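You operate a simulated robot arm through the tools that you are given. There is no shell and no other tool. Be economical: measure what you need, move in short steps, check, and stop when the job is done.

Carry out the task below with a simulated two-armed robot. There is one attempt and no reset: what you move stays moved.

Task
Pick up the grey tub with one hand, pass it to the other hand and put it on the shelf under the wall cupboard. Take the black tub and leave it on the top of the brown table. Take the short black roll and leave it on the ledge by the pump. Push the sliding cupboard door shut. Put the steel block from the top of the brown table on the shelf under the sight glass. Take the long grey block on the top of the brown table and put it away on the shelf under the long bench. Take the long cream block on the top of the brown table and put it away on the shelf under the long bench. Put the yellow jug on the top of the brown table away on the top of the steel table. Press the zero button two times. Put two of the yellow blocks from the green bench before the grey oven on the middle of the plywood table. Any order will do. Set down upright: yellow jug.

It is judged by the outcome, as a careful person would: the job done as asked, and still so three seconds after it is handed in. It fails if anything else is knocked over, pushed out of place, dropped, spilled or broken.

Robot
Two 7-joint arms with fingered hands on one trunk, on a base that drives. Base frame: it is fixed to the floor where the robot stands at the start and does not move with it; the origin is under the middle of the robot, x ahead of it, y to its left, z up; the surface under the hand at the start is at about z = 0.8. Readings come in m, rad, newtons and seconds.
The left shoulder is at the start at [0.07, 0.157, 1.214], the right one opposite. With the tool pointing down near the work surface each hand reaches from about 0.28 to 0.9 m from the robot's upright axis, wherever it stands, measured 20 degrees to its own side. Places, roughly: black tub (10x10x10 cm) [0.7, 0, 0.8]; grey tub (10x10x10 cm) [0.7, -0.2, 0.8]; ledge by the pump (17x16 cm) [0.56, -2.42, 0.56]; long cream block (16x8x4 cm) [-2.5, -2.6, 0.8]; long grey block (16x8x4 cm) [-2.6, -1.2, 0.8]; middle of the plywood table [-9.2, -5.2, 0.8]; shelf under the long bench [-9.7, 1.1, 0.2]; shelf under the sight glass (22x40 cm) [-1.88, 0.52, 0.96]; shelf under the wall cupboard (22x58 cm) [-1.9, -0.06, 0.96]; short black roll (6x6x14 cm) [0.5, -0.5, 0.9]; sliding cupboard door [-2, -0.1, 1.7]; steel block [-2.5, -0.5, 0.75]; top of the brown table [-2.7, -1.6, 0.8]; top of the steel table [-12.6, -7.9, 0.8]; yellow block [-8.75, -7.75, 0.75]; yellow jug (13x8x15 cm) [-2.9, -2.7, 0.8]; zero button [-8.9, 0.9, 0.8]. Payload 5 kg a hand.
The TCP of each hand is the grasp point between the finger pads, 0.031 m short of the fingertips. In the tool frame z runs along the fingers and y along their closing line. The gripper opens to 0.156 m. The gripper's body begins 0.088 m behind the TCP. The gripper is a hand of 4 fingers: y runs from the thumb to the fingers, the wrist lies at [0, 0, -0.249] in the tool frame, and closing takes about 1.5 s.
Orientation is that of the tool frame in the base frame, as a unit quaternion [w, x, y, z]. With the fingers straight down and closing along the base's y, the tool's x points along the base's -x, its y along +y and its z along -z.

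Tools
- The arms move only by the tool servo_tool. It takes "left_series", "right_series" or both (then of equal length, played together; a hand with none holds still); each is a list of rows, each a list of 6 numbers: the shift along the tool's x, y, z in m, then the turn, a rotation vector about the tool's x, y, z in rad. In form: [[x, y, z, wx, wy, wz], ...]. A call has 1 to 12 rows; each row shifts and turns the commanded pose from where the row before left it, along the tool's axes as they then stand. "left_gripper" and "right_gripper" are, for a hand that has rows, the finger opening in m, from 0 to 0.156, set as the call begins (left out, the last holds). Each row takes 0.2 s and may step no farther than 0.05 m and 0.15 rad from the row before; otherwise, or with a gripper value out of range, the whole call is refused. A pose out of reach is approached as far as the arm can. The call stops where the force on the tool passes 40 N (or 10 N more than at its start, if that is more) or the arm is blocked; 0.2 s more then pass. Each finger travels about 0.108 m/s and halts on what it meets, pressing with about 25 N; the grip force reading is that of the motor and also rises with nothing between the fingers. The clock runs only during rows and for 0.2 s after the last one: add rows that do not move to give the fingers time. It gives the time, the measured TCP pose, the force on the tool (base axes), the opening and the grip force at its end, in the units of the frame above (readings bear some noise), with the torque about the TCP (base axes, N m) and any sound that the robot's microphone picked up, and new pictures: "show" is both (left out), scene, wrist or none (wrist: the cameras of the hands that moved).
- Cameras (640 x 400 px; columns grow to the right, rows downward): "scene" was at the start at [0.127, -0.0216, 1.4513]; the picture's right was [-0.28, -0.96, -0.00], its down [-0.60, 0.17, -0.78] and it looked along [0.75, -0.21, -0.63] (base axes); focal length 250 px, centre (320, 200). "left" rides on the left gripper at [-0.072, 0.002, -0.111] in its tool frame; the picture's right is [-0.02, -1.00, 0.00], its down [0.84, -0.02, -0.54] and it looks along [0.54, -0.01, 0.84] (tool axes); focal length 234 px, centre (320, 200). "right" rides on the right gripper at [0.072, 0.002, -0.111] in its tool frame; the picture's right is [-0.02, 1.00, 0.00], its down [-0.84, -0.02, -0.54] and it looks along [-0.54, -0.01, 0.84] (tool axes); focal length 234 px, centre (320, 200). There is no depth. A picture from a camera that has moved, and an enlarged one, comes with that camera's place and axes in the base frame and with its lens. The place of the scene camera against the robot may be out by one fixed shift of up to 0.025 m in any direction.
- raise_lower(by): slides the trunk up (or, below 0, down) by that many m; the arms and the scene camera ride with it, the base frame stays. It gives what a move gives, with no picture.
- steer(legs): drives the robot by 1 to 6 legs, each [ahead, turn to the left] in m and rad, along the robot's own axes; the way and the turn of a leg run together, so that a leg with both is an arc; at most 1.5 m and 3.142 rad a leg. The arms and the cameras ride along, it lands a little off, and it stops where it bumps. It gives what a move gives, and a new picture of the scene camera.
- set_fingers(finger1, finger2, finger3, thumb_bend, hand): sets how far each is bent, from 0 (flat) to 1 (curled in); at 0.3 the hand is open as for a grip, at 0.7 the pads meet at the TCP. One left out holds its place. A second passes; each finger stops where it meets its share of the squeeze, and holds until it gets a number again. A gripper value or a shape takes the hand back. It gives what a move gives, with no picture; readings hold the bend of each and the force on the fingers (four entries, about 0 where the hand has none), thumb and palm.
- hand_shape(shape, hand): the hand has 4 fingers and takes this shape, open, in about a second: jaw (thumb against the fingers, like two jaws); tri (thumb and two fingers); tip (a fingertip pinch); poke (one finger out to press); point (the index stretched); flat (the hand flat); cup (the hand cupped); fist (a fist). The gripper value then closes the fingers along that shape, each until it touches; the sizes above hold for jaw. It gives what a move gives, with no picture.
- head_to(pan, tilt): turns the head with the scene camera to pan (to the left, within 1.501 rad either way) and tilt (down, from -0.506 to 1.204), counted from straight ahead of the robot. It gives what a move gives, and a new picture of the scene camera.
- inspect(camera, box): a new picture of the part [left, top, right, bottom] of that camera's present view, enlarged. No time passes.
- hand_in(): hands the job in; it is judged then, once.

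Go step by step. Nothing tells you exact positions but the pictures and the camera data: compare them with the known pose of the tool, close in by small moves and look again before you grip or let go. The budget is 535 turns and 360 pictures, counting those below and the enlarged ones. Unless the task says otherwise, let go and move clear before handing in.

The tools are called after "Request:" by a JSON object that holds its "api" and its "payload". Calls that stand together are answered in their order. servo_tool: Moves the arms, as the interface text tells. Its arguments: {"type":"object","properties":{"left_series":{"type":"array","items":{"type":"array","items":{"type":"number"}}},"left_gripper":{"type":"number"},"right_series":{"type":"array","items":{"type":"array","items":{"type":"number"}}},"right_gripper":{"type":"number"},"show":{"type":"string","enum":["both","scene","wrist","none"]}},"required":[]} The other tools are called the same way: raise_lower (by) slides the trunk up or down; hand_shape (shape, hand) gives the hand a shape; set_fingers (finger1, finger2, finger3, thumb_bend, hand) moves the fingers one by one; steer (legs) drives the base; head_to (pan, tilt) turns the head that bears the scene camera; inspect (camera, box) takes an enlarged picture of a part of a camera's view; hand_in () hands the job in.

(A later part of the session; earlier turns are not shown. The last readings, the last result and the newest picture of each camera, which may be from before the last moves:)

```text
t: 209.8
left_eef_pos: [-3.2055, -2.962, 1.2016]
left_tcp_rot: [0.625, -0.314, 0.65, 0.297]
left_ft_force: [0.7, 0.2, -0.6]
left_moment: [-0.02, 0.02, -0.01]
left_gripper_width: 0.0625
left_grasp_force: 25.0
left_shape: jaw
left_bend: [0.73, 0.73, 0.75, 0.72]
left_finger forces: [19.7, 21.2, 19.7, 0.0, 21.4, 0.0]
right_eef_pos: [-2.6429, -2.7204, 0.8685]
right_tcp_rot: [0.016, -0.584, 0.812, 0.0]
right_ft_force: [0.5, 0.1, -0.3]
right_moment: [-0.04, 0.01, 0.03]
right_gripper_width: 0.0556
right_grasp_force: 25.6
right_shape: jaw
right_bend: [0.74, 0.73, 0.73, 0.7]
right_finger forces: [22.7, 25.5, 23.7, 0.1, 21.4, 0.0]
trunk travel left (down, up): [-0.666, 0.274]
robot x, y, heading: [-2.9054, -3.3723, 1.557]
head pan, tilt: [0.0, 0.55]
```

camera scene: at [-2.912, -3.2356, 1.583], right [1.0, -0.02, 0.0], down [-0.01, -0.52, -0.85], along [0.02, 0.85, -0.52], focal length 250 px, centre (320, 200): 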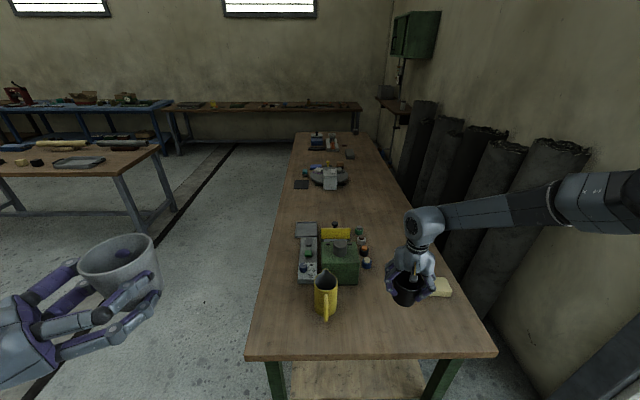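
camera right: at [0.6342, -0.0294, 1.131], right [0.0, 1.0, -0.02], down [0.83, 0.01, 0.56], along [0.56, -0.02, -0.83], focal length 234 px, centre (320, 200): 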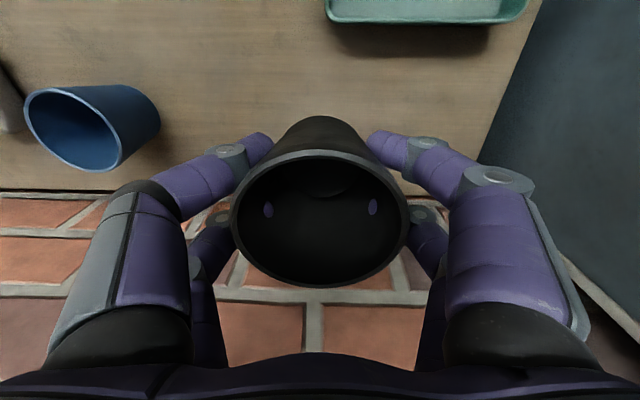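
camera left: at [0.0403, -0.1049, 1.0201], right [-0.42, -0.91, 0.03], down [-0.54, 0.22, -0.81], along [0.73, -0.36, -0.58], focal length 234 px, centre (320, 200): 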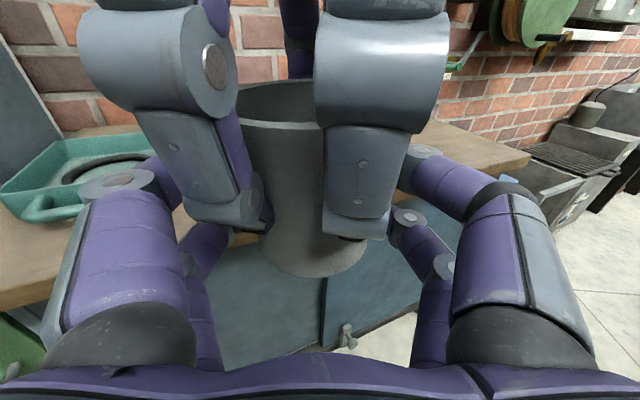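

Request:
{"api": "servo_tool", "payload": {"right_series": [[0, 0, 0.003, 0, 0, 0], [0, 0, 0.003, 0, 0, 0], [0, 0, 0.003, 0, 0, 0], [0, 0, 0, 0, 0, 0]], "show": "none"}}

Request:
{"api": "inspect", "payload": {"camera": "scene", "box": [320, 220, 480, 330]}}

```text
t: 210.8
left_eef_pos: [-3.2059, -2.9631, 1.2013]
left_tcp_rot: [0.626, -0.313, 0.651, 0.296]
left_ft_force: [0.0, 0.3, -0.7]
left_moment: [-0.03, 0.0, 0.0]
left_gripper_width: 0.0624
left_grasp_force: 24.8
left_shape: jaw
left_bend: [0.73, 0.73, 0.75, 0.72]
left_finger forces: [19.7, 21.0, 19.8, 0.0, 21.5, 0.0]
right_eef_pos: [-2.6405, -2.724, 0.8641]
right_tcp_rot: [0.016, -0.583, 0.812, 0.001]
right_ft_force: [-0.6, 0.6, -1.3]
right_moment: [0.01, 0.01, -0.02]
right_gripper_width: 0.0558
right_grasp_force: 25.2
right_shape: jaw
right_bend: [0.74, 0.73, 0.73, 0.7]
right_finger forces: [22.7, 25.4, 23.6, 0.1, 21.2, 0.0]
right hand out of reach, approached as far as the arm can: row 1, 3
trunk travel left (down, up): [-0.666, 0.274]
robot x, y, heading: [-2.91, -3.3733, 1.55]
head pan, tilt: [0.0, 0.55]
```

```text
3.64 times, centred on (400, 275) of scene
camera zoom: at [-2.9116, -3.2313, 1.5285], right [1.0, -0.02, 0.0], down [-0.01, -0.52, -0.85], along [0.02, 0.85, -0.52], focal length 909 px, centre (29, -73)
```

zoom: 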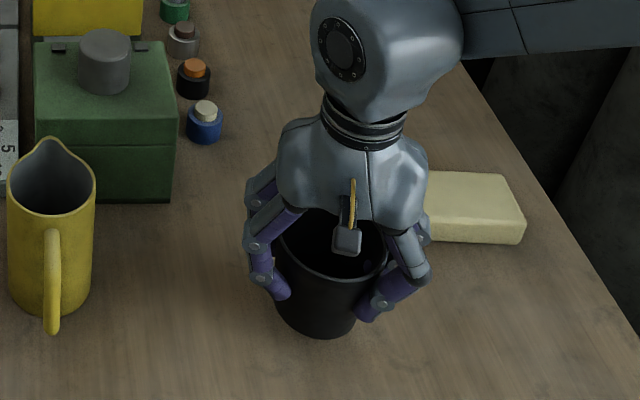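

No contact yet — this table may be a little lower than 0.80. I'll keep lowering in small steps with the trunk.

Request:
{"api": "raise_lower", "payload": {"by": -0.015}}

Request:
{"api": "raise_lower", "payload": {"by": -0.01}}

```text
t: 211.5
left_eef_pos: [-3.2055, -2.9627, 1.1862]
left_tcp_rot: [0.626, -0.313, 0.65, 0.296]
left_ft_force: [0.7, 0.1, -0.9]
left_moment: [-0.01, -0.04, 0.03]
left_gripper_width: 0.0625
left_grasp_force: 25.1
left_shape: jaw
left_bend: [0.73, 0.73, 0.75, 0.72]
left_finger forces: [19.6, 21.1, 19.9, 0.1, 21.5, 0.1]
right_eef_pos: [-2.6405, -2.723, 0.8475]
right_tcp_rot: [0.016, -0.584, 0.812, 0.0]
right_ft_force: [-0.2, 0.6, -0.1]
right_moment: [-0.02, 0.03, 0.01]
right_gripper_width: 0.0558
right_grasp_force: 25.7
right_shape: jaw
right_bend: [0.74, 0.73, 0.73, 0.7]
right_finger forces: [22.7, 25.4, 23.5, 0.1, 21.3, 0.0]
trunk travel left (down, up): [-0.651, 0.289]
robot x, y, heading: [-2.9116, -3.377, 1.557]
head pan, tilt: [0.0, 0.55]
```

```text
t: 212.0
left_eef_pos: [-3.2054, -2.962, 1.176]
left_tcp_rot: [0.626, -0.313, 0.65, 0.297]
left_ft_force: [-0.4, 0.0, -1.0]
left_moment: [0.0, -0.01, -0.01]
left_gripper_width: 0.0626
left_grasp_force: 25.0
left_shape: jaw
left_bend: [0.73, 0.73, 0.75, 0.72]
left_finger forces: [19.7, 21.0, 19.8, 0.1, 21.5, 0.0]
right_eef_pos: [-2.6408, -2.723, 0.8386]
right_tcp_rot: [0.016, -0.583, 0.812, 0.001]
right_ft_force: [-0.5, -0.3, -0.7]
right_moment: [-0.01, -0.02, 0.02]
right_gripper_width: 0.0554
right_grasp_force: 24.6
right_shape: jaw
right_bend: [0.74, 0.73, 0.73, 0.7]
right_finger forces: [22.8, 25.3, 23.6, 0.1, 21.3, 0.0]
trunk travel left (down, up): [-0.641, 0.299]
robot x, y, heading: [-2.9091, -3.3713, 1.553]
head pan, tilt: [0.0, 0.55]
```

Request:
{"api": "raise_lower", "payload": {"by": -0.012}}

Request:
{"api": "servo_tool", "payload": {"right_series": [[0, 0, 0.003, 0, 0, 0], [0, 0, 0.003, 0, 0, 0], [0, 0, 0, 0, 0, 0]], "show": "none"}}

Request:
{"api": "inspect", "payload": {"camera": "right", "box": [0, 0, 640, 400]}}

```text
t: 212.6
left_eef_pos: [-3.2048, -2.9649, 1.1657]
left_tcp_rot: [0.626, -0.313, 0.649, 0.297]
left_ft_force: [0.8, 0.1, -0.5]
left_moment: [-0.01, 0.0, 0.0]
left_gripper_width: 0.0624
left_grasp_force: 25.0
left_shape: jaw
left_bend: [0.73, 0.73, 0.75, 0.72]
left_finger forces: [19.7, 21.1, 19.8, 0.0, 21.5, 0.0]
right_eef_pos: [-2.6408, -2.723, 0.8299]
right_tcp_rot: [0.017, -0.582, 0.813, 0.003]
right_ft_force: [2.5, -3.0, 22.6]
right_moment: [-0.24, -0.27, 0.01]
right_gripper_width: 0.056
right_grasp_force: 24.8
right_shape: jaw
right_bend: [0.74, 0.74, 0.73, 0.71]
right_finger forces: [24.8, 26.8, 25.5, 0.1, 24.4, 0.1]
trunk travel left (down, up): [-0.629, 0.311]
robot x, y, heading: [-2.9086, -3.374, 1.557]
head pan, tilt: [0.0, 0.55]
```

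```text
t: 213.3
left_eef_pos: [-3.2061, -2.9635, 1.1649]
left_tcp_rot: [0.626, -0.312, 0.65, 0.296]
left_ft_force: [0.0, 0.0, -1.2]
left_moment: [-0.01, -0.04, 0.0]
left_gripper_width: 0.0626
left_grasp_force: 25.1
left_shape: jaw
left_bend: [0.73, 0.73, 0.75, 0.72]
left_finger forces: [19.7, 21.0, 19.8, 0.0, 21.5, 0.0]
right_eef_pos: [-2.6411, -2.7218, 0.8304]
right_tcp_rot: [0.017, -0.583, 0.812, 0.008]
right_ft_force: [-0.5, -8.5, 21.8]
right_moment: [-0.33, -0.29, -0.05]
right_gripper_width: 0.0564
right_grasp_force: 24.7
right_shape: jaw
right_bend: [0.74, 0.74, 0.74, 0.71]
right_finger forces: [27.9, 27.6, 26.9, 0.1, 26.4, 0.0]
right hand out of reach, approached as far as the arm can: row 2
trunk travel left (down, up): [-0.629, 0.311]
robot x, y, heading: [-2.9034, -3.3722, 1.55]
head pan, tilt: [0.0, 0.55]
stopped in row 3 (right hand): the force on the tool passed its limit at 40 N (the readings are from after the stop); the commanded pose is now the measured one
```

```text
1.00 times, centred on (320, 200) of right (not enlarged: the box is as wide or as high as the picture)
camera zoom: at [-2.6677, -2.7937, 0.9372], right [-0.94, 0.34, -0.01], down [0.28, 0.77, 0.58], along [0.2, 0.54, -0.82], focal length 234 px, centre (320, 200)
```

zoom: 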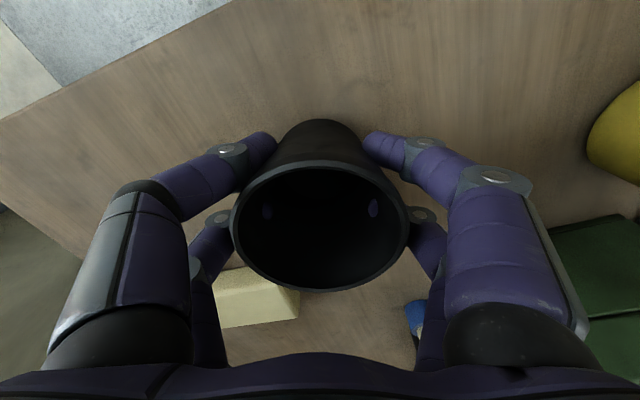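

Contact: the table top is at about z 0.758. Releasing.

Request:
{"api": "servo_tool", "payload": {"right_series": [[0, 0, -0.003, 0, 0, 0], [0, 0, 0, 0, 0, 0], [0, 0, 0, 0, 0, 0], [0, 0, 0, 0, 0, 0], [0, 0, 0, 0, 0, 0]], "right_gripper": 0.11, "show": "wrist"}}

```text
t: 214.5
left_eef_pos: [-3.2052, -2.9636, 1.1647]
left_tcp_rot: [0.626, -0.313, 0.65, 0.297]
left_ft_force: [0.7, -0.1, -1.2]
left_moment: [0.01, -0.02, 0.03]
left_gripper_width: 0.0626
left_grasp_force: 24.8
left_shape: jaw
left_bend: [0.73, 0.73, 0.75, 0.72]
left_finger forces: [19.7, 21.0, 19.8, 0.0, 21.5, 0.1]
right_eef_pos: [-2.6413, -2.7207, 0.8287]
right_tcp_rot: [0.018, -0.582, 0.813, 0.006]
right_ft_force: [0.5, 0.1, -1.1]
right_moment: [0.01, 0.02, -0.01]
right_gripper_width: 0.1096
right_grasp_force: 0.0
right_shape: jaw
right_bend: [0.28, 0.28, 0.28, 0.59]
right_finger forces: [0.0, 0.0, 0.0, 0.1, 0.1, 0.0]
trunk travel left (down, up): [-0.629, 0.311]
robot x, y, heading: [-2.9095, -3.3714, 1.551]
head pan, tilt: [0.0, 0.55]
camera right: at [-2.667, -2.7931, 0.9372], right [-0.94, 0.34, -0.01], down [0.28, 0.77, 0.57], along [0.2, 0.54, -0.82], focal length 234 px, centre (320, 200)
```

right: 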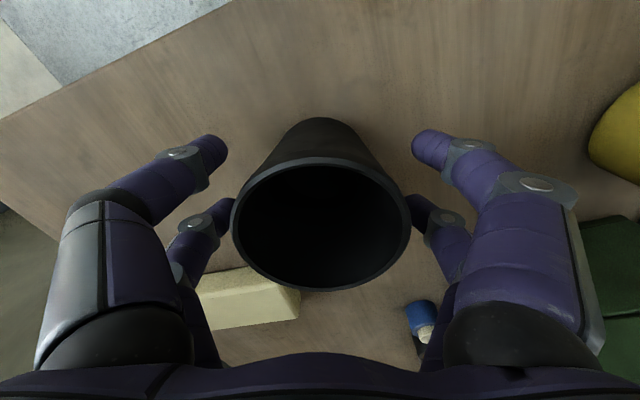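

Request:
{"api": "servo_tool", "payload": {"right_series": [[0, 0, 0, 0, 0, 0], [0, 0, 0, 0, 0, 0], [0, 0, 0, 0, 0, 0]], "right_gripper": 0.135, "show": "none"}}

Request:
{"api": "raise_lower", "payload": {"by": 0.2}}

Request:
{"api": "inspect", "payload": {"camera": "scene", "box": [260, 160, 500, 340]}}

```text
t: 215.3
left_eef_pos: [-3.205, -2.9633, 1.1646]
left_tcp_rot: [0.626, -0.313, 0.651, 0.296]
left_ft_force: [-0.1, -0.3, -0.6]
left_moment: [0.01, -0.02, -0.01]
left_gripper_width: 0.0626
left_grasp_force: 24.7
left_shape: jaw
left_bend: [0.73, 0.73, 0.75, 0.72]
left_finger forces: [19.7, 21.1, 19.8, 0.1, 21.4, 0.0]
right_eef_pos: [-2.6408, -2.7226, 0.8287]
right_tcp_rot: [0.017, -0.583, 0.813, 0.006]
right_ft_force: [0.0, 0.3, 0.2]
right_moment: [0.02, -0.01, 0.0]
right_gripper_width: 0.1347
right_grasp_force: 0.0
right_shape: jaw
right_bend: [0.25, 0.25, 0.25, 0.39]
right_finger forces: [0.0, 0.1, 0.0, 0.1, 0.0, 0.0]
trunk travel left (down, up): [-0.629, 0.311]
robot x, y, heading: [-2.9106, -3.3741, 1.552]
head pan, tilt: [0.0, 0.55]
```

```text
t: 217.5
left_eef_pos: [-3.2058, -2.9621, 1.3639]
left_tcp_rot: [0.625, -0.313, 0.651, 0.296]
left_ft_force: [-0.1, 0.2, -0.4]
left_moment: [-0.02, 0.02, 0.0]
left_gripper_width: 0.0626
left_grasp_force: 24.8
left_shape: jaw
left_bend: [0.73, 0.73, 0.75, 0.72]
left_finger forces: [19.6, 21.1, 19.7, 0.0, 21.6, 0.0]
right_eef_pos: [-2.6396, -2.7217, 1.0284]
right_tcp_rot: [0.017, -0.583, 0.812, 0.006]
right_ft_force: [0.4, 0.8, -0.1]
right_moment: [-0.04, -0.01, 0.0]
right_gripper_width: 0.1345
right_grasp_force: 0.2
right_shape: jaw
right_bend: [0.25, 0.25, 0.25, 0.39]
right_finger forces: [0.0, 0.0, 0.0, 0.0, 0.0, 0.0]
trunk travel left (down, up): [-0.829, 0.111]
robot x, y, heading: [-2.9111, -3.3711, 1.547]
head pan, tilt: [0.0, 0.55]
```

```text
2.22 times, centred on (380, 250) of scene
camera zoom: at [-2.9116, -3.2312, 1.6914], right [1.0, -0.02, 0.0], down [-0.01, -0.52, -0.85], along [0.02, 0.85, -0.52], focal length 556 px, centre (187, 89)
```

zoom: 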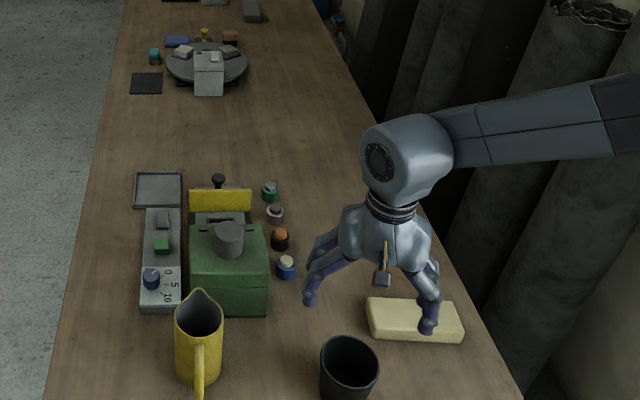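

The black tub stands well. Now around the west side of the table with the grey tub, keeping clear of the yellow can and the pallet.

Request:
{"api": "steer", "payload": {"legs": [[-0.15, 0], [0, 1.0], [0.85, 0], [0, -0.98], [1.5, 0]]}}

Request:
{"api": "head_to", "payload": {"pan": -0.5, "tilt": 0.4}}

```text
t: 224.9
left_eef_pos: [-4.0535, -3.1272, 1.3656]
left_tcp_rot: [-0.405, 0.586, -0.419, -0.563]
left_ft_force: [0.6, -0.4, -0.2]
left_moment: [-0.02, -0.03, 0.0]
left_gripper_width: 0.0624
left_grasp_force: 25.4
left_shape: jaw
left_bend: [0.73, 0.73, 0.75, 0.72]
left_finger forces: [19.8, 21.2, 19.8, 0.1, 21.6, 0.0]
right_eef_pos: [-3.9554, -2.5193, 1.0332]
right_tcp_rot: [-0.012, 0.902, -0.431, -0.016]
right_ft_force: [0.1, -0.3, 0.6]
right_moment: [0.0, 0.07, 0.0]
right_gripper_width: 0.1348
right_grasp_force: 0.0
right_shape: jaw
right_bend: [0.25, 0.25, 0.25, 0.39]
right_finger forces: [0.0, 0.1, 0.0, 0.0, 0.0, 0.1]
trunk travel left (down, up): [-0.829, 0.111]
robot x, y, heading: [-3.552, -3.0913, 2.557]
head pan, tilt: [0.0, 0.55]
stopped in leg 3: the robot was blocked; the commanded pose is now the measured one
camera scene: at [-3.669, -3.0188, 1.6924], right [0.55, 0.83, 0.0], down [0.43, -0.29, -0.86], along [-0.71, 0.47, -0.52], focal length 250 px, centre (320, 200)
```

scene: 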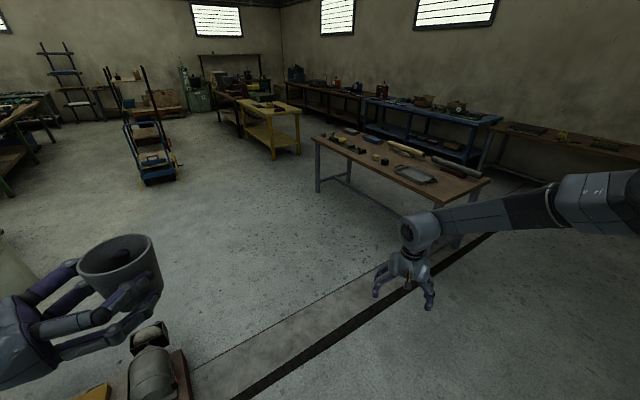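

```text
t: 225.8
left_eef_pos: [-4.0609, -3.1219, 1.3634]
left_tcp_rot: [-0.405, 0.587, -0.418, -0.562]
left_ft_force: [-0.7, 0.1, -0.3]
left_moment: [0.01, 0.0, -0.02]
left_gripper_width: 0.0627
left_grasp_force: 25.1
left_shape: jaw
left_bend: [0.73, 0.73, 0.75, 0.72]
left_finger forces: [19.8, 21.2, 19.8, 0.0, 21.6, 0.0]
right_eef_pos: [-3.9602, -2.516, 1.0287]
right_tcp_rot: [-0.012, 0.902, -0.43, -0.013]
right_ft_force: [-0.3, 0.1, -1.0]
right_moment: [-0.02, -0.02, 0.02]
right_gripper_width: 0.1347
right_grasp_force: 0.0
right_shape: jaw
right_bend: [0.25, 0.25, 0.25, 0.39]
right_finger forces: [0.1, 0.1, 0.0, 0.0, 0.0, 0.1]
trunk travel left (down, up): [-0.829, 0.111]
robot x, y, heading: [-3.5571, -3.0976, 2.556]
head pan, tilt: [-0.499, 0.4]
camera scene: at [-3.6471, -2.9795, 1.7049], right [0.88, 0.47, 0.0], down [0.18, -0.35, -0.92], along [-0.43, 0.81, -0.39], focal length 250 px, centre (320, 200)
```

scene: 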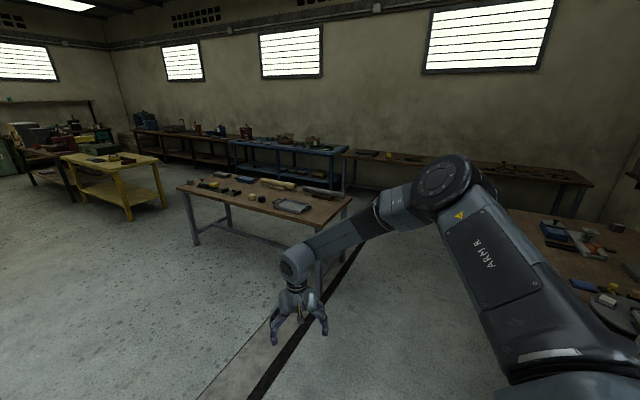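

The base was stopped by something. I'll look down at what it touched before moving.

Request:
{"api": "head_to", "payload": {"pan": 0.6, "tilt": 1.2}}

```text
t: 227.2
left_eef_pos: [-4.0598, -3.1238, 1.3638]
left_tcp_rot: [-0.406, 0.587, -0.419, -0.562]
left_ft_force: [0.1, 0.3, -1.0]
left_moment: [-0.01, -0.03, -0.04]
left_gripper_width: 0.0626
left_grasp_force: 25.2
left_shape: jaw
left_bend: [0.73, 0.73, 0.75, 0.72]
left_finger forces: [19.7, 21.2, 19.8, 0.0, 21.6, 0.0]
right_eef_pos: [-3.9601, -2.5181, 1.0301]
right_tcp_rot: [-0.012, 0.902, -0.431, -0.013]
right_ft_force: [0.1, 0.1, -0.7]
right_moment: [-0.04, -0.02, 0.02]
right_gripper_width: 0.1345
right_grasp_force: 0.0
right_shape: jaw
right_bend: [0.25, 0.25, 0.25, 0.39]
right_finger forces: [0.1, 0.0, 0.0, 0.1, 0.0, 0.0]
trunk travel left (down, up): [-0.829, 0.111]
robot x, y, heading: [-3.5547, -3.0929, 2.558]
head pan, tilt: [0.6, 1.201]
camera scene: at [-3.6572, -3.064, 1.6424], right [-0.01, 1.0, 0.0], down [0.93, 0.01, -0.36], along [-0.36, -0.01, -0.93], focal length 250 px, centre (320, 200)
```

scene: 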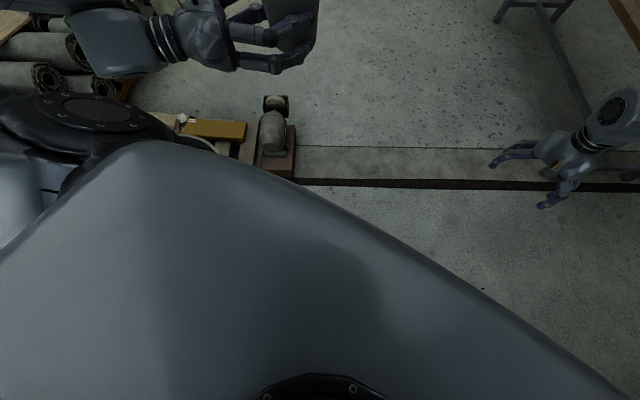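

Request:
{"api": "head_to", "payload": {"pan": 0.15, "tilt": 1.2}}

```text
t: 228.1
left_eef_pos: [-4.0598, -3.124, 1.3647]
left_tcp_rot: [-0.406, 0.586, -0.419, -0.562]
left_ft_force: [0.8, 0.4, -1.0]
left_moment: [-0.01, 0.0, 0.02]
left_gripper_width: 0.0627
left_grasp_force: 25.2
left_shape: jaw
left_bend: [0.73, 0.73, 0.75, 0.72]
left_finger forces: [19.8, 21.2, 19.8, 0.0, 21.6, 0.0]
right_eef_pos: [-3.9593, -2.5179, 1.0298]
right_tcp_rot: [-0.012, 0.902, -0.431, -0.014]
right_ft_force: [-0.3, 0.1, 0.0]
right_moment: [0.0, 0.02, 0.0]
right_gripper_width: 0.1347
right_grasp_force: 0.1
right_shape: jaw
right_bend: [0.25, 0.25, 0.25, 0.39]
right_finger forces: [0.1, 0.1, 0.1, 0.1, 0.0, 0.0]
trunk travel left (down, up): [-0.829, 0.111]
robot x, y, heading: [-3.5558, -3.0981, 2.56]
head pan, tilt: [0.15, 1.201]
camera scene: at [-3.6522, -3.0398, 1.6424], right [0.42, 0.91, 0.0], down [0.85, -0.39, -0.36], along [-0.33, 0.15, -0.93], focal length 250 px, centre (320, 200)
```

scene: 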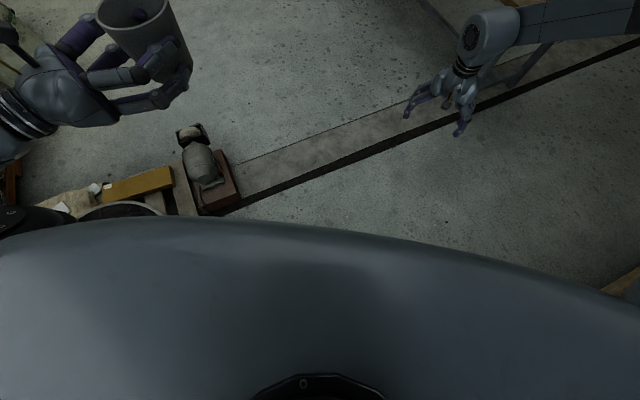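

Probably the yellow can, just hidden by the chest. I'll back off a touch and steer more steeply between it and the table corner.

Request:
{"api": "steer", "payload": {"legs": [[-0.08, 0], [0, -0.75], [0.9, 0]]}}

Request:
{"api": "head_to", "payload": {"pan": 1.4, "tilt": 0.7}}

```text
t: 235.4
left_eef_pos: [-4.0939, -1.9518, 1.3634]
left_tcp_rot: [0.582, -0.394, 0.604, 0.376]
left_ft_force: [0.3, -0.2, -1.5]
left_moment: [0.0, -0.01, 0.02]
left_gripper_width: 0.0626
left_grasp_force: 24.9
left_shape: jaw
left_bend: [0.73, 0.73, 0.75, 0.72]
left_finger forces: [19.7, 21.3, 19.7, 0.1, 21.6, 0.0]
right_eef_pos: [-3.6067, -1.575, 1.0312]
right_tcp_rot: [0.016, -0.682, 0.731, 0.009]
right_ft_force: [-0.1, 0.4, 0.2]
right_moment: [0.0, 0.02, 0.01]
right_gripper_width: 0.1348
right_grasp_force: 0.1
right_shape: jaw
right_bend: [0.25, 0.25, 0.25, 0.39]
right_finger forces: [0.0, 0.0, 0.1, 0.0, 0.0, 0.1]
trunk travel left (down, up): [-0.829, 0.111]
robot x, y, heading: [-3.7015, -2.2689, 1.811]
head pan, tilt: [0.15, 1.201]
camera scene: at [-3.7397, -2.1706, 1.6425], right [0.93, 0.38, 0.0], down [0.35, -0.86, -0.36], along [-0.14, 0.34, -0.93], focal length 250 px, centre (320, 200)
```

scene: 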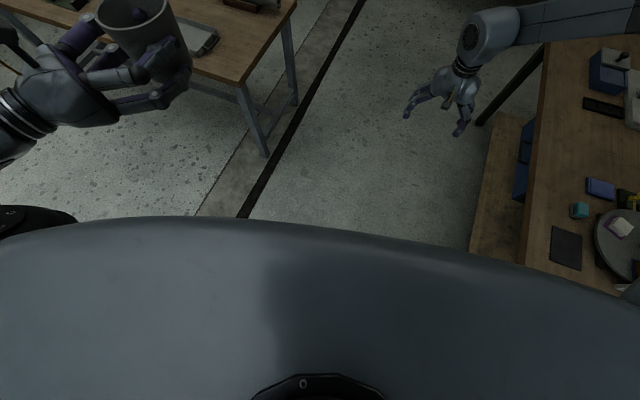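

```text
t: 236.8
left_eef_pos: [-4.0932, -1.9506, 1.3649]
left_tcp_rot: [0.582, -0.394, 0.604, 0.376]
left_ft_force: [-0.2, 0.1, -0.5]
left_moment: [0.0, -0.01, -0.01]
left_gripper_width: 0.0627
left_grasp_force: 25.1
left_shape: jaw
left_bend: [0.73, 0.73, 0.75, 0.72]
left_finger forces: [19.9, 21.3, 19.7, 0.1, 21.5, 0.1]
right_eef_pos: [-3.6073, -1.5734, 1.0289]
right_tcp_rot: [0.017, -0.683, 0.73, 0.008]
right_ft_force: [-0.3, 0.6, -0.2]
right_moment: [0.02, 0.03, -0.01]
right_gripper_width: 0.1347
right_grasp_force: 0.1
right_shape: jaw
right_bend: [0.25, 0.25, 0.25, 0.39]
right_finger forces: [0.1, 0.0, 0.0, 0.0, 0.1, 0.0]
trunk travel left (down, up): [-0.829, 0.111]
robot x, y, heading: [-3.6982, -2.2698, 1.809]
head pan, tilt: [1.4, 0.7]
camera scene: at [-3.8034, -2.2267, 1.6783], right [-0.07, 1.0, 0.0], down [0.64, 0.04, -0.76], along [-0.76, -0.05, -0.64], focal length 250 px, centre (320, 200)
```

scene: 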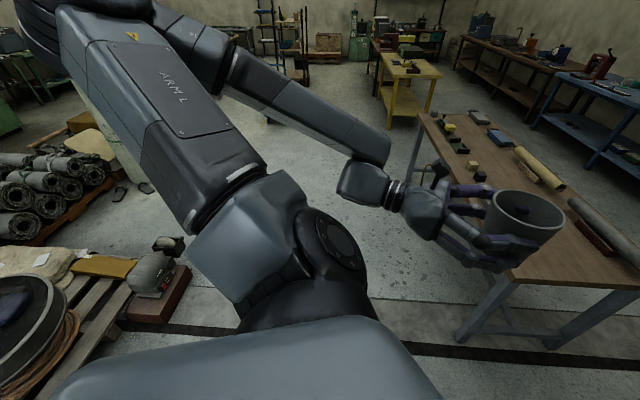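

Clear now. Straightening up and driving north along the lane.

Request:
{"api": "steer", "payload": {"legs": [[0, -0.24], [1.5, 0]]}}

Request:
{"api": "head_to", "payload": {"pan": -0.9, "tilt": 0.35}}

```text
t: 245.2
left_eef_pos: [-4.031, -0.3585, 1.3641]
left_tcp_rot: [0.619, -0.327, 0.643, 0.311]
left_ft_force: [0.3, -0.5, -0.7]
left_moment: [-0.01, -0.01, 0.04]
left_gripper_width: 0.0628
left_grasp_force: 24.8
left_shape: jaw
left_bend: [0.73, 0.73, 0.75, 0.72]
left_finger forces: [19.8, 21.4, 19.6, 0.1, 21.5, 0.1]
right_eef_pos: [-3.4762, -0.094, 1.0297]
right_tcp_rot: [0.017, -0.6, 0.8, 0.006]
right_ft_force: [-0.5, 0.4, 0.2]
right_moment: [0.03, 0.01, 0.02]
right_gripper_width: 0.1351
right_grasp_force: 0.1
right_shape: jaw
right_bend: [0.25, 0.25, 0.25, 0.39]
right_finger forces: [0.0, 0.0, 0.0, 0.0, 0.1, 0.1]
trunk travel left (down, up): [-0.829, 0.111]
robot x, y, heading: [-3.7125, -0.7535, 1.595]
head pan, tilt: [1.4, 0.7]
camera scene: at [-3.8074, -0.6913, 1.6784], right [0.15, 0.99, 0.0], down [0.64, -0.1, -0.76], along [-0.76, 0.11, -0.64], focal length 250 px, centre (320, 200)
```

scene: 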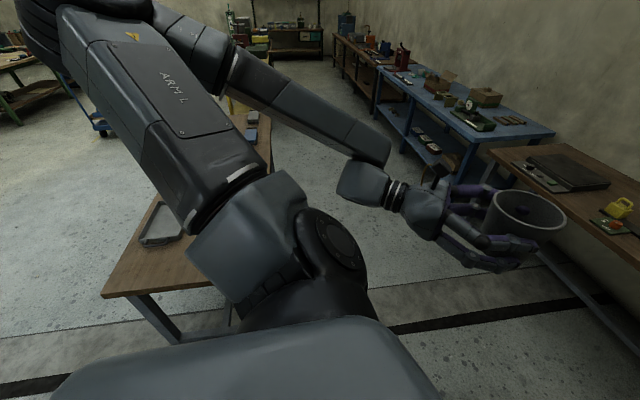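

```text
t: 247.3
left_eef_pos: [-4.0304, -0.3584, 1.3649]
left_tcp_rot: [0.62, -0.326, 0.643, 0.31]
left_ft_force: [0.0, -0.6, -1.6]
left_moment: [-0.01, 0.0, 0.02]
left_gripper_width: 0.0625
left_grasp_force: 25.1
left_shape: jaw
left_bend: [0.73, 0.73, 0.75, 0.72]
left_finger forces: [19.8, 21.3, 19.8, 0.0, 21.6, 0.0]
right_eef_pos: [-3.4758, -0.094, 1.0292]
right_tcp_rot: [0.017, -0.599, 0.8, 0.007]
right_ft_force: [0.0, 0.1, -0.4]
right_moment: [0.0, 0.0, 0.01]
right_gripper_width: 0.1348
right_grasp_force: 0.1
right_shape: jaw
right_bend: [0.25, 0.25, 0.25, 0.39]
right_finger forces: [0.0, 0.0, 0.1, 0.1, 0.0, 0.0]
trunk travel left (down, up): [-0.829, 0.111]
robot x, y, heading: [-3.7161, -0.7551, 1.594]
head pan, tilt: [-0.901, 0.351]
camera scene: at [-3.6518, -0.6436, 1.7098], right [0.64, -0.77, 0.0], down [-0.26, -0.22, -0.94], along [0.72, 0.6, -0.34], focal length 250 px, centre (320, 200)
```

scene: 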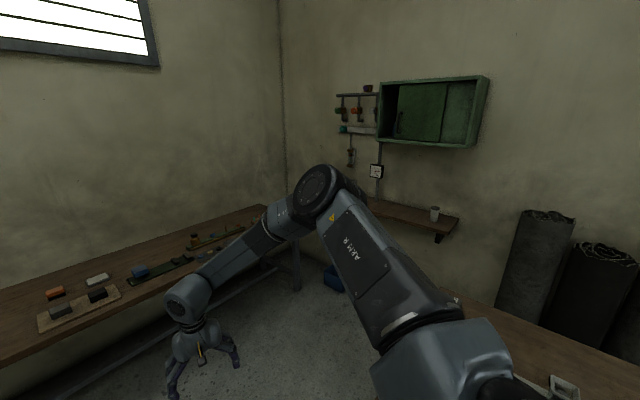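

The green wall cupboard with its sliding door and the shelf below are in view. I'll drive round to face them.

Request:
{"api": "steer", "payload": {"legs": [[0.8, 0], [0, -1.59], [0.6, 0]]}}

Request:
{"api": "head_to", "payload": {"pan": 0.0, "tilt": 0.25}}

```text
t: 258.4
left_eef_pos: [-2.7428, 0.3441, 1.3654]
left_tcp_rot: [0.655, 0.231, 0.683, -0.225]
left_ft_force: [0.2, -0.5, -0.5]
left_moment: [0.01, 0.02, 0.01]
left_gripper_width: 0.0625
left_grasp_force: 24.9
left_shape: jaw
left_bend: [0.73, 0.73, 0.75, 0.72]
left_finger forces: [19.8, 21.6, 19.7, 0.0, 21.8, 0.0]
right_eef_pos: [-2.4913, -0.2172, 1.0306]
right_tcp_rot: [0.017, 0.153, 0.988, -0.008]
right_ft_force: [0.8, 0.2, -0.3]
right_moment: [-0.01, -0.04, 0.04]
right_gripper_width: 0.1347
right_grasp_force: 0.1
right_shape: jaw
right_bend: [0.25, 0.25, 0.25, 0.39]
right_finger forces: [0.1, 0.0, 0.0, 0.0, 0.0, 0.0]
trunk travel left (down, up): [-0.829, 0.111]
robot x, y, heading: [-3.1443, 0.0346, -0.003]
head pan, tilt: [-0.901, 0.351]
camera scene: at [-3.0452, -0.0317, 1.7099], right [-0.78, -0.62, 0.0], down [-0.21, 0.27, -0.94], along [0.58, -0.74, -0.34], focal length 250 px, centre (320, 200)
```

scene: 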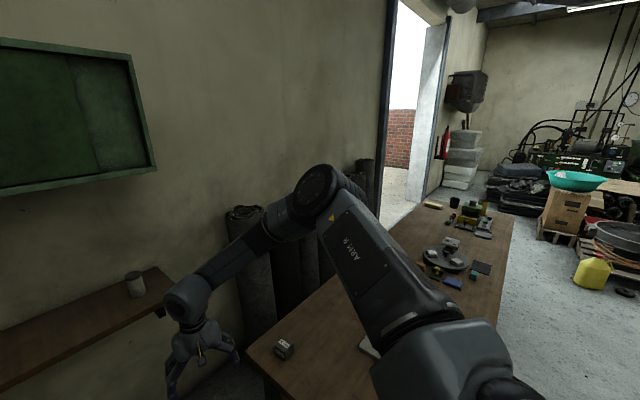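

```text
t: 259.6
left_eef_pos: [-2.7425, 0.3424, 1.3638]
left_tcp_rot: [0.655, 0.232, 0.683, -0.226]
left_ft_force: [-0.2, 0.4, -0.3]
left_moment: [0.01, 0.05, 0.01]
left_gripper_width: 0.0628
left_grasp_force: 25.2
left_shape: jaw
left_bend: [0.73, 0.73, 0.75, 0.72]
left_finger forces: [19.9, 21.6, 19.8, 0.0, 21.9, 0.0]
right_eef_pos: [-2.4895, -0.2171, 1.028]
right_tcp_rot: [0.016, 0.153, 0.988, -0.008]
right_ft_force: [0.3, 0.2, 0.2]
right_moment: [-0.02, 0.03, 0.0]
right_gripper_width: 0.1347
right_grasp_force: 0.0
right_shape: jaw
right_bend: [0.25, 0.25, 0.25, 0.39]
right_finger forces: [0.1, 0.0, 0.0, 0.1, 0.0, 0.0]
trunk travel left (down, up): [-0.829, 0.111]
robot x, y, heading: [-3.1465, 0.0379, -0.001]
head pan, tilt: [0.0, 0.25]
camera scene: at [-3.0086, 0.0412, 1.7193], right [0.0, -1.0, 0.0], down [-0.25, 0.0, -0.97], along [0.97, 0.0, -0.25], focal length 250 px, centre (320, 200)
```

scene: 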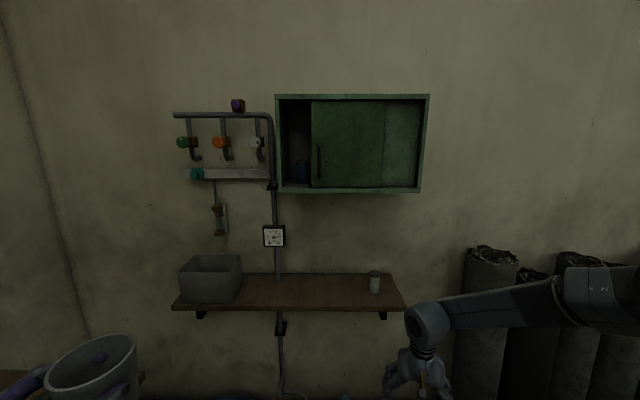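

The plank shelf runs y −0.35…0.71 at z ≈ 0.96: the cupboard part is the right 58 cm, with a tumbler at y ≈ −0.22; a grey bin stands on the left part. I'll lower the trunk (right hand lifted), and drive up.

Request:
{"api": "servo_tool", "payload": {"right_series": [[0, 0, -0.04, 0, 0, 0], [0, 0, -0.04, 0, 0, 0], [0, 0, -0.04, 0, 0, 0], [0, 0, -0.04, 0, 0, 0], [0, 0, -0.04, 0, 0, 0], [0, 0, 0, 0, 0, 0]], "show": "none"}}

Request:
{"api": "raise_lower", "payload": {"by": -0.25}}

Request:
{"api": "steer", "payload": {"legs": [[0.5, 0.0]]}}

Request:
{"api": "head_to", "payload": {"pan": 0.15, "tilt": 0.55}}

```text
t: 261.0
left_eef_pos: [-2.7407, 0.3433, 1.364]
left_tcp_rot: [0.655, 0.231, 0.684, -0.225]
left_ft_force: [-0.7, -0.1, -1.5]
left_moment: [-0.01, 0.01, -0.01]
left_gripper_width: 0.0628
left_grasp_force: 24.6
left_shape: jaw
left_bend: [0.73, 0.73, 0.75, 0.72]
left_finger forces: [19.9, 21.7, 19.7, 0.0, 21.7, 0.0]
right_eef_pos: [-2.4966, -0.2121, 1.2308]
right_tcp_rot: [0.016, 0.152, 0.988, -0.008]
right_ft_force: [0.1, -0.2, 0.7]
right_moment: [0.01, 0.01, 0.0]
right_gripper_width: 0.1348
right_grasp_force: 0.0
right_shape: jaw
right_bend: [0.25, 0.25, 0.25, 0.39]
right_finger forces: [0.0, 0.1, 0.1, 0.0, 0.0, 0.0]
trunk travel left (down, up): [-0.829, 0.111]
robot x, y, heading: [-3.1487, 0.041, 0.005]
head pan, tilt: [0.0, 0.25]
```

```text
t: 263.6
left_eef_pos: [-2.7414, 0.3449, 1.1134]
left_tcp_rot: [0.655, 0.231, 0.683, -0.225]
left_ft_force: [1.0, -0.7, -1.1]
left_moment: [0.0, 0.01, -0.04]
left_gripper_width: 0.0627
left_grasp_force: 25.5
left_shape: jaw
left_bend: [0.73, 0.73, 0.75, 0.72]
left_finger forces: [19.9, 21.6, 19.7, 0.0, 21.8, 0.1]
right_eef_pos: [-2.4983, -0.2133, 0.9804]
right_tcp_rot: [0.016, 0.154, 0.988, -0.007]
right_ft_force: [-0.8, 0.2, -0.4]
right_moment: [0.02, 0.01, 0.0]
right_gripper_width: 0.1347
right_grasp_force: 0.0
right_shape: jaw
right_bend: [0.25, 0.25, 0.25, 0.39]
right_finger forces: [0.1, 0.1, 0.1, 0.0, 0.0, 0.0]
trunk travel left (down, up): [-0.579, 0.361]
robot x, y, heading: [-3.1453, 0.0406, -0.004]
head pan, tilt: [0.0, 0.25]
```

```text
t: 266.1
left_eef_pos: [-2.3002, 0.3454, 1.1146]
left_tcp_rot: [0.655, 0.23, 0.683, -0.225]
left_ft_force: [0.1, 0.4, -1.4]
left_moment: [-0.01, 0.02, 0.02]
left_gripper_width: 0.0626
left_grasp_force: 24.8
left_shape: jaw
left_bend: [0.73, 0.73, 0.75, 0.72]
left_finger forces: [19.9, 21.5, 19.7, 0.0, 21.7, 0.0]
right_eef_pos: [-2.0625, -0.2052, 0.9778]
right_tcp_rot: [0.005, 0.145, 0.989, -0.009]
right_ft_force: [-7.8, 1.0, -1.9]
right_moment: [-0.1, 0.26, 0.6]
right_gripper_width: 0.1342
right_grasp_force: 0.1
right_shape: jaw
right_bend: [0.25, 0.27, 0.25, 0.39]
right_finger forces: [0.1, 7.3, 0.1, 0.0, 0.1, 0.0]
trunk travel left (down, up): [-0.579, 0.361]
robot x, y, heading: [-2.7043, 0.0369, 0.002]
head pan, tilt: [0.0, 0.25]
stopped in leg 1: the force on the tool passed its limit at 66 N (the readings are from after the stop); the commanded pose is now the measured one
camera scene: at [-2.565, 0.0432, 1.4691], right [0.0, -1.0, 0.0], down [-0.25, 0.0, -0.97], along [0.97, 0.0, -0.25], focal length 250 px, centre (320, 200)
```

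scene: 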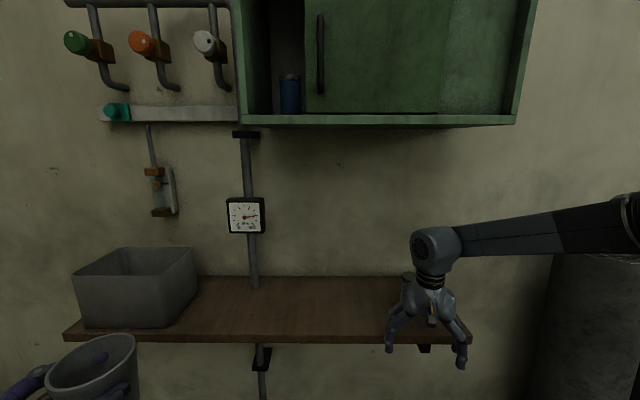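

```text
t: 266.9
left_eef_pos: [-2.3008, 0.3448, 1.1145]
left_tcp_rot: [0.655, 0.23, 0.684, -0.224]
left_ft_force: [-0.1, -0.3, 0.0]
left_moment: [0.03, -0.02, -0.01]
left_gripper_width: 0.0628
left_grasp_force: 24.8
left_shape: jaw
left_bend: [0.73, 0.73, 0.75, 0.72]
left_finger forces: [20.0, 21.6, 19.6, 0.0, 21.7, 0.0]
right_eef_pos: [-2.0604, -0.2068, 0.9802]
right_tcp_rot: [0.007, 0.146, 0.989, -0.007]
right_ft_force: [-9.5, 1.0, 2.7]
right_moment: [0.23, 0.17, 0.7]
right_gripper_width: 0.1343
right_grasp_force: 0.1
right_shape: jaw
right_bend: [0.25, 0.26, 0.25, 0.39]
right_finger forces: [0.0, 9.4, 0.0, 0.0, 0.1, 0.0]
trunk travel left (down, up): [-0.579, 0.361]
robot x, y, heading: [-2.7032, 0.0419, 0.0]
head pan, tilt: [0.15, 0.55]
camera scene: at [-2.5716, 0.0556, 1.4418], right [0.15, -0.99, 0.0], down [-0.51, -0.08, -0.85], along [0.84, 0.13, -0.52], focal length 250 px, centre (320, 200)
```

scene: 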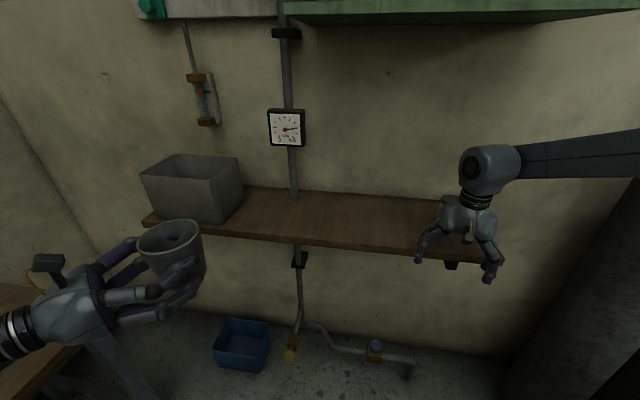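

My right hand grazed the shelf's front edge. I'll back off, lift that hand well above, and check the tumbler.

Request:
{"api": "steer", "payload": {"legs": [[-0.12, 0.0]]}}

Request:
{"api": "servo_tool", "payload": {"right_series": [[0.02, -0.03, -0.03, 0, 0, 0], [0.02, -0.03, -0.03, 0, 0, 0], [0.02, -0.03, -0.03, 0, 0, 0], [0.02, -0.03, -0.03, 0, 0, 0], [0.02, -0.03, -0.03, 0, 0, 0], [0.02, -0.03, -0.03, 0, 0, 0], [0, 0, 0, 0, 0, 0]], "show": "scene"}}

```text
t: 268.2
left_eef_pos: [-2.4195, 0.3455, 1.1145]
left_tcp_rot: [0.655, 0.23, 0.684, -0.225]
left_ft_force: [0.1, -0.2, -1.8]
left_moment: [0.01, 0.01, 0.01]
left_gripper_width: 0.0628
left_grasp_force: 25.0
left_shape: jaw
left_bend: [0.73, 0.73, 0.75, 0.72]
left_finger forces: [19.8, 21.5, 19.8, 0.0, 21.7, 0.0]
right_eef_pos: [-2.1796, -0.2069, 0.9785]
right_tcp_rot: [0.008, 0.146, 0.989, -0.008]
right_ft_force: [0.1, 0.3, 0.0]
right_moment: [0.0, 0.0, -0.02]
right_gripper_width: 0.1347
right_grasp_force: 0.1
right_shape: jaw
right_bend: [0.25, 0.25, 0.25, 0.39]
right_finger forces: [0.0, 0.1, 0.0, 0.1, 0.0, 0.1]
trunk travel left (down, up): [-0.579, 0.361]
robot x, y, heading: [-2.8254, 0.0399, 0.005]
head pan, tilt: [0.15, 0.55]
camera scene: at [-2.689, 0.0554, 1.4415], right [0.15, -0.99, 0.0], down [-0.52, -0.08, -0.85], along [0.84, 0.13, -0.52], focal length 250 px, centre (320, 200)
```

scene: 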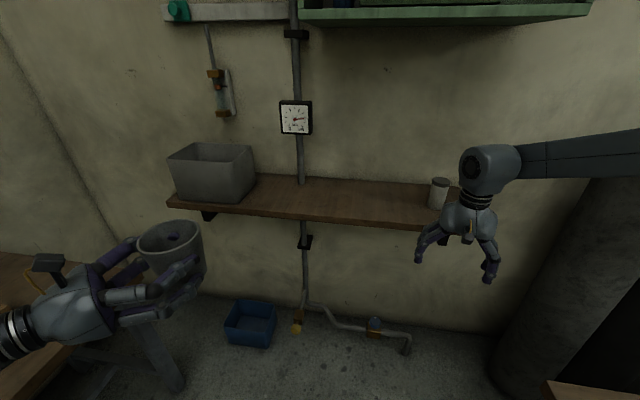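

```text
t: 269.8
left_eef_pos: [-2.4182, 0.3453, 1.1147]
left_tcp_rot: [0.655, 0.23, 0.684, -0.225]
left_ft_force: [-0.4, -0.2, -1.7]
left_moment: [-0.03, -0.02, 0.0]
left_gripper_width: 0.0625
left_grasp_force: 25.4
left_shape: jaw
left_bend: [0.73, 0.73, 0.75, 0.72]
left_finger forces: [19.8, 21.5, 19.7, 0.0, 21.6, 0.1]
right_eef_pos: [-2.3465, -0.3404, 1.1587]
right_tcp_rot: [0.007, 0.145, 0.989, -0.007]
right_ft_force: [0.9, 0.5, 0.7]
right_moment: [-0.04, 0.03, 0.01]
right_gripper_width: 0.1347
right_grasp_force: 0.0
right_shape: jaw
right_bend: [0.25, 0.25, 0.25, 0.39]
right_finger forces: [0.0, 0.0, 0.1, 0.1, 0.0, 0.0]
trunk travel left (down, up): [-0.579, 0.361]
robot x, y, heading: [-2.8201, 0.0387, 0.0]
head pan, tilt: [0.15, 0.55]
camera scene: at [-2.6878, 0.0557, 1.4413], right [0.15, -0.99, 0.0], down [-0.52, -0.08, -0.85], along [0.84, 0.13, -0.52], focal length 250 px, centre (320, 200)
```

scene: 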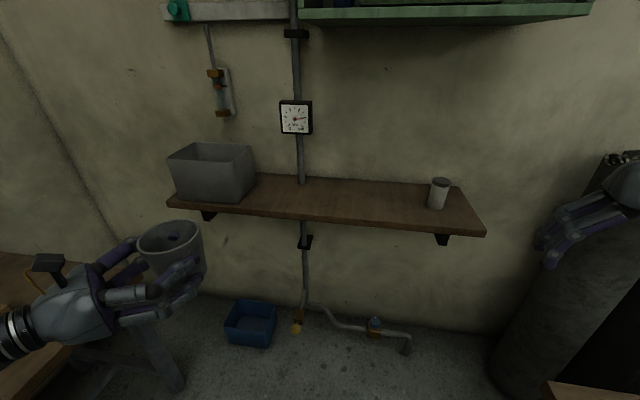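

The tumbler hasn't moved. Right hand is clear above; driving up again.

Request:
{"api": "steer", "payload": {"legs": [[0.2, 0.0]]}}

Request:
{"api": "servo_tool", "payload": {"left_series": [[0, -0.014, 0.038, 0, 0, 0], [0, -0.014, 0.038, 0, 0, 0], [0, -0.014, 0.038, 0, 0, 0], [0, -0.014, 0.038, 0, 0, 0], [0, -0.014, 0.038, 0, 0, 0], [0, -0.014, 0.038, 0, 0, 0], [0, 0, 0, 0, 0, 0]], "show": "scene"}}

```text
t: 271.4
left_eef_pos: [-2.2201, 0.3484, 1.114]
left_tcp_rot: [0.655, 0.229, 0.685, -0.223]
left_ft_force: [0.1, -0.3, -0.4]
left_moment: [0.02, 0.03, -0.01]
left_gripper_width: 0.0627
left_grasp_force: 25.1
left_shape: jaw
left_bend: [0.73, 0.73, 0.75, 0.72]
left_finger forces: [19.8, 21.6, 19.7, 0.1, 21.6, 0.0]
right_eef_pos: [-2.1446, -0.337, 1.1575]
right_tcp_rot: [0.007, 0.144, 0.99, -0.008]
right_ft_force: [0.6, -0.2, 0.5]
right_moment: [0.02, 0.05, 0.01]
right_gripper_width: 0.1348
right_grasp_force: 0.0
right_shape: jaw
right_bend: [0.25, 0.25, 0.25, 0.39]
right_finger forces: [0.0, 0.0, 0.0, 0.0, 0.0, 0.1]
trunk travel left (down, up): [-0.579, 0.361]
robot x, y, heading: [-2.6253, 0.04, 0.009]
head pan, tilt: [0.15, 0.55]
camera scene: at [-2.489, 0.0571, 1.4415], right [0.16, -0.99, 0.0], down [-0.52, -0.08, -0.85], along [0.84, 0.13, -0.52], focal length 250 px, centre (320, 200)
```

scene: 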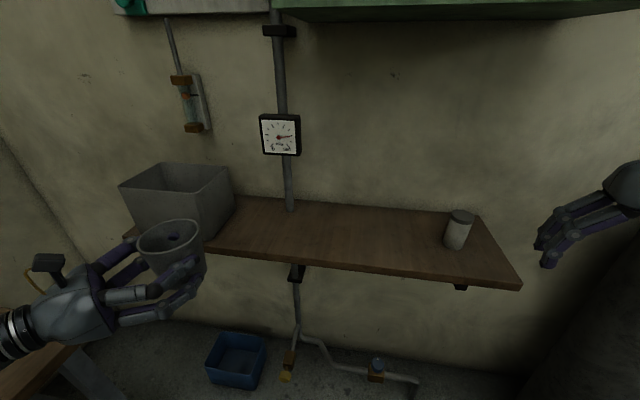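

```text
t: 273.0
left_eef_pos: [-2.0852, 0.1485, 1.1044]
left_tcp_rot: [0.656, 0.229, 0.684, -0.224]
left_ft_force: [-0.3, -0.6, -0.3]
left_moment: [-0.03, 0.03, 0.05]
left_gripper_width: 0.0625
left_grasp_force: 25.3
left_shape: jaw
left_bend: [0.73, 0.73, 0.75, 0.72]
left_finger forces: [19.6, 21.4, 19.6, 0.0, 21.4, 0.0]
left hand out of reach, approached as far as the arm can: row 2
right_eef_pos: [-2.1465, -0.3374, 1.1595]
right_tcp_rot: [0.009, 0.143, 0.99, -0.008]
right_ft_force: [0.4, -0.7, 0.2]
right_moment: [-0.03, -0.05, -0.07]
right_gripper_width: 0.1347
right_grasp_force: 0.0
right_shape: jaw
right_bend: [0.25, 0.25, 0.25, 0.39]
right_finger forces: [0.0, 0.1, 0.0, 0.0, 0.0, 0.1]
trunk travel left (down, up): [-0.579, 0.361]
robot x, y, heading: [-2.6231, 0.0387, 0.005]
head pan, tilt: [0.15, 0.55]
camera scene: at [-2.4905, 0.0576, 1.4417], right [0.16, -0.99, 0.0], down [-0.52, -0.08, -0.85], along [0.84, 0.13, -0.52], focal length 250 px, centre (320, 200)
```

scene: 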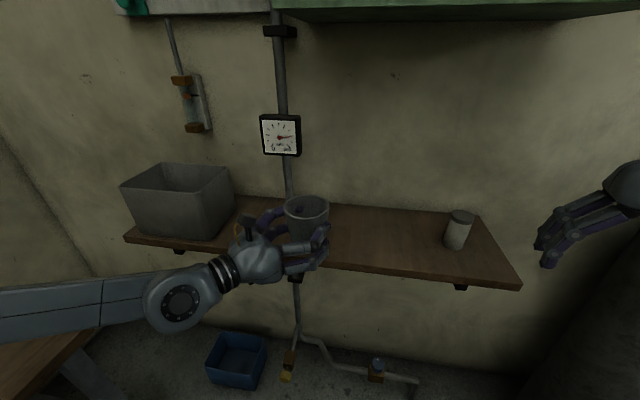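

Now straight in over the shelf, to tub centre ≈ (−1.90, 0.02).

Request:
{"api": "servo_tool", "payload": {"left_series": [[0, 0.002, 0.042, 0, 0, 0], [0, 0.002, 0.042, 0, 0, 0], [0, 0.002, 0.042, 0, 0, 0], [0, 0.002, 0.042, 0, 0, 0], [0, 0.002, 0.042, 0, 0, 0], [0.03, 0, 0, 0, 0, 0], [0.02, 0, 0, 0, 0, 0], [0, 0, 0, 0, 0, 0]], "show": "both"}}

```text
t: 273.8
left_eef_pos: [-2.0245, 0.0896, 0.9913]
left_tcp_rot: [0.59, 0.195, 0.745, -0.245]
left_ft_force: [-2.3, -3.0, 9.1]
left_moment: [0.05, -0.15, -0.01]
left_gripper_width: 0.0598
left_grasp_force: 24.6
left_shape: jaw
left_bend: [0.74, 0.75, 0.75, 0.73]
left_finger forces: [21.0, 49.9, 22.3, 0.0, 21.5, 0.0]
right_eef_pos: [-2.1462, -0.3375, 1.1573]
right_tcp_rot: [0.008, 0.144, 0.99, -0.008]
right_ft_force: [0.0, 0.2, 0.2]
right_moment: [-0.02, 0.0, -0.04]
right_gripper_width: 0.135
right_grasp_force: 0.0
right_shape: jaw
right_bend: [0.25, 0.25, 0.25, 0.39]
right_finger forces: [0.0, 0.0, 0.0, 0.0, 0.0, 0.0]
trunk travel left (down, up): [-0.579, 0.361]
robot x, y, heading: [-2.6217, 0.0399, 0.007]
head pan, tilt: [0.15, 0.55]
stopped in row 3 (left hand): the force on the tool passed its limit at 73 N (the readings are from after the stop); the commanded pose is now the measured one
camera scene: at [-2.4903, 0.0555, 1.4418], right [0.16, -0.99, 0.0], down [-0.52, -0.08, -0.85], along [0.84, 0.14, -0.52], focal length 250 px, centre (320, 200)
camera left: at [-2.0928, 0.156, 1.0811], right [-0.57, -0.8, 0.16], down [-0.63, 0.31, -0.71], along [0.53, -0.51, -0.68], focal length 234 px, centre (320, 200)
```

scene: 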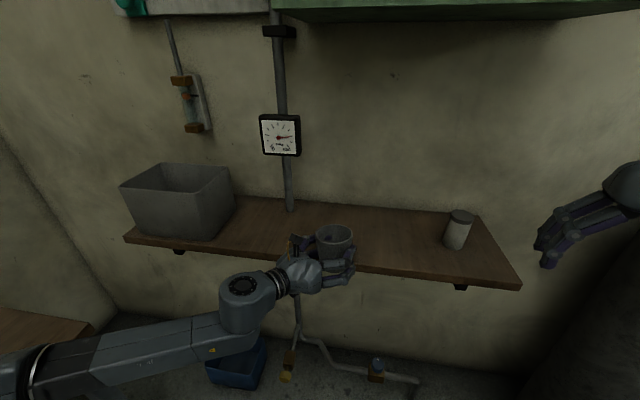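
left: 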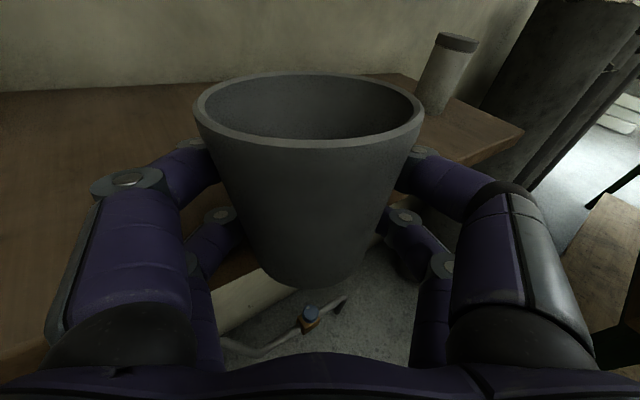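

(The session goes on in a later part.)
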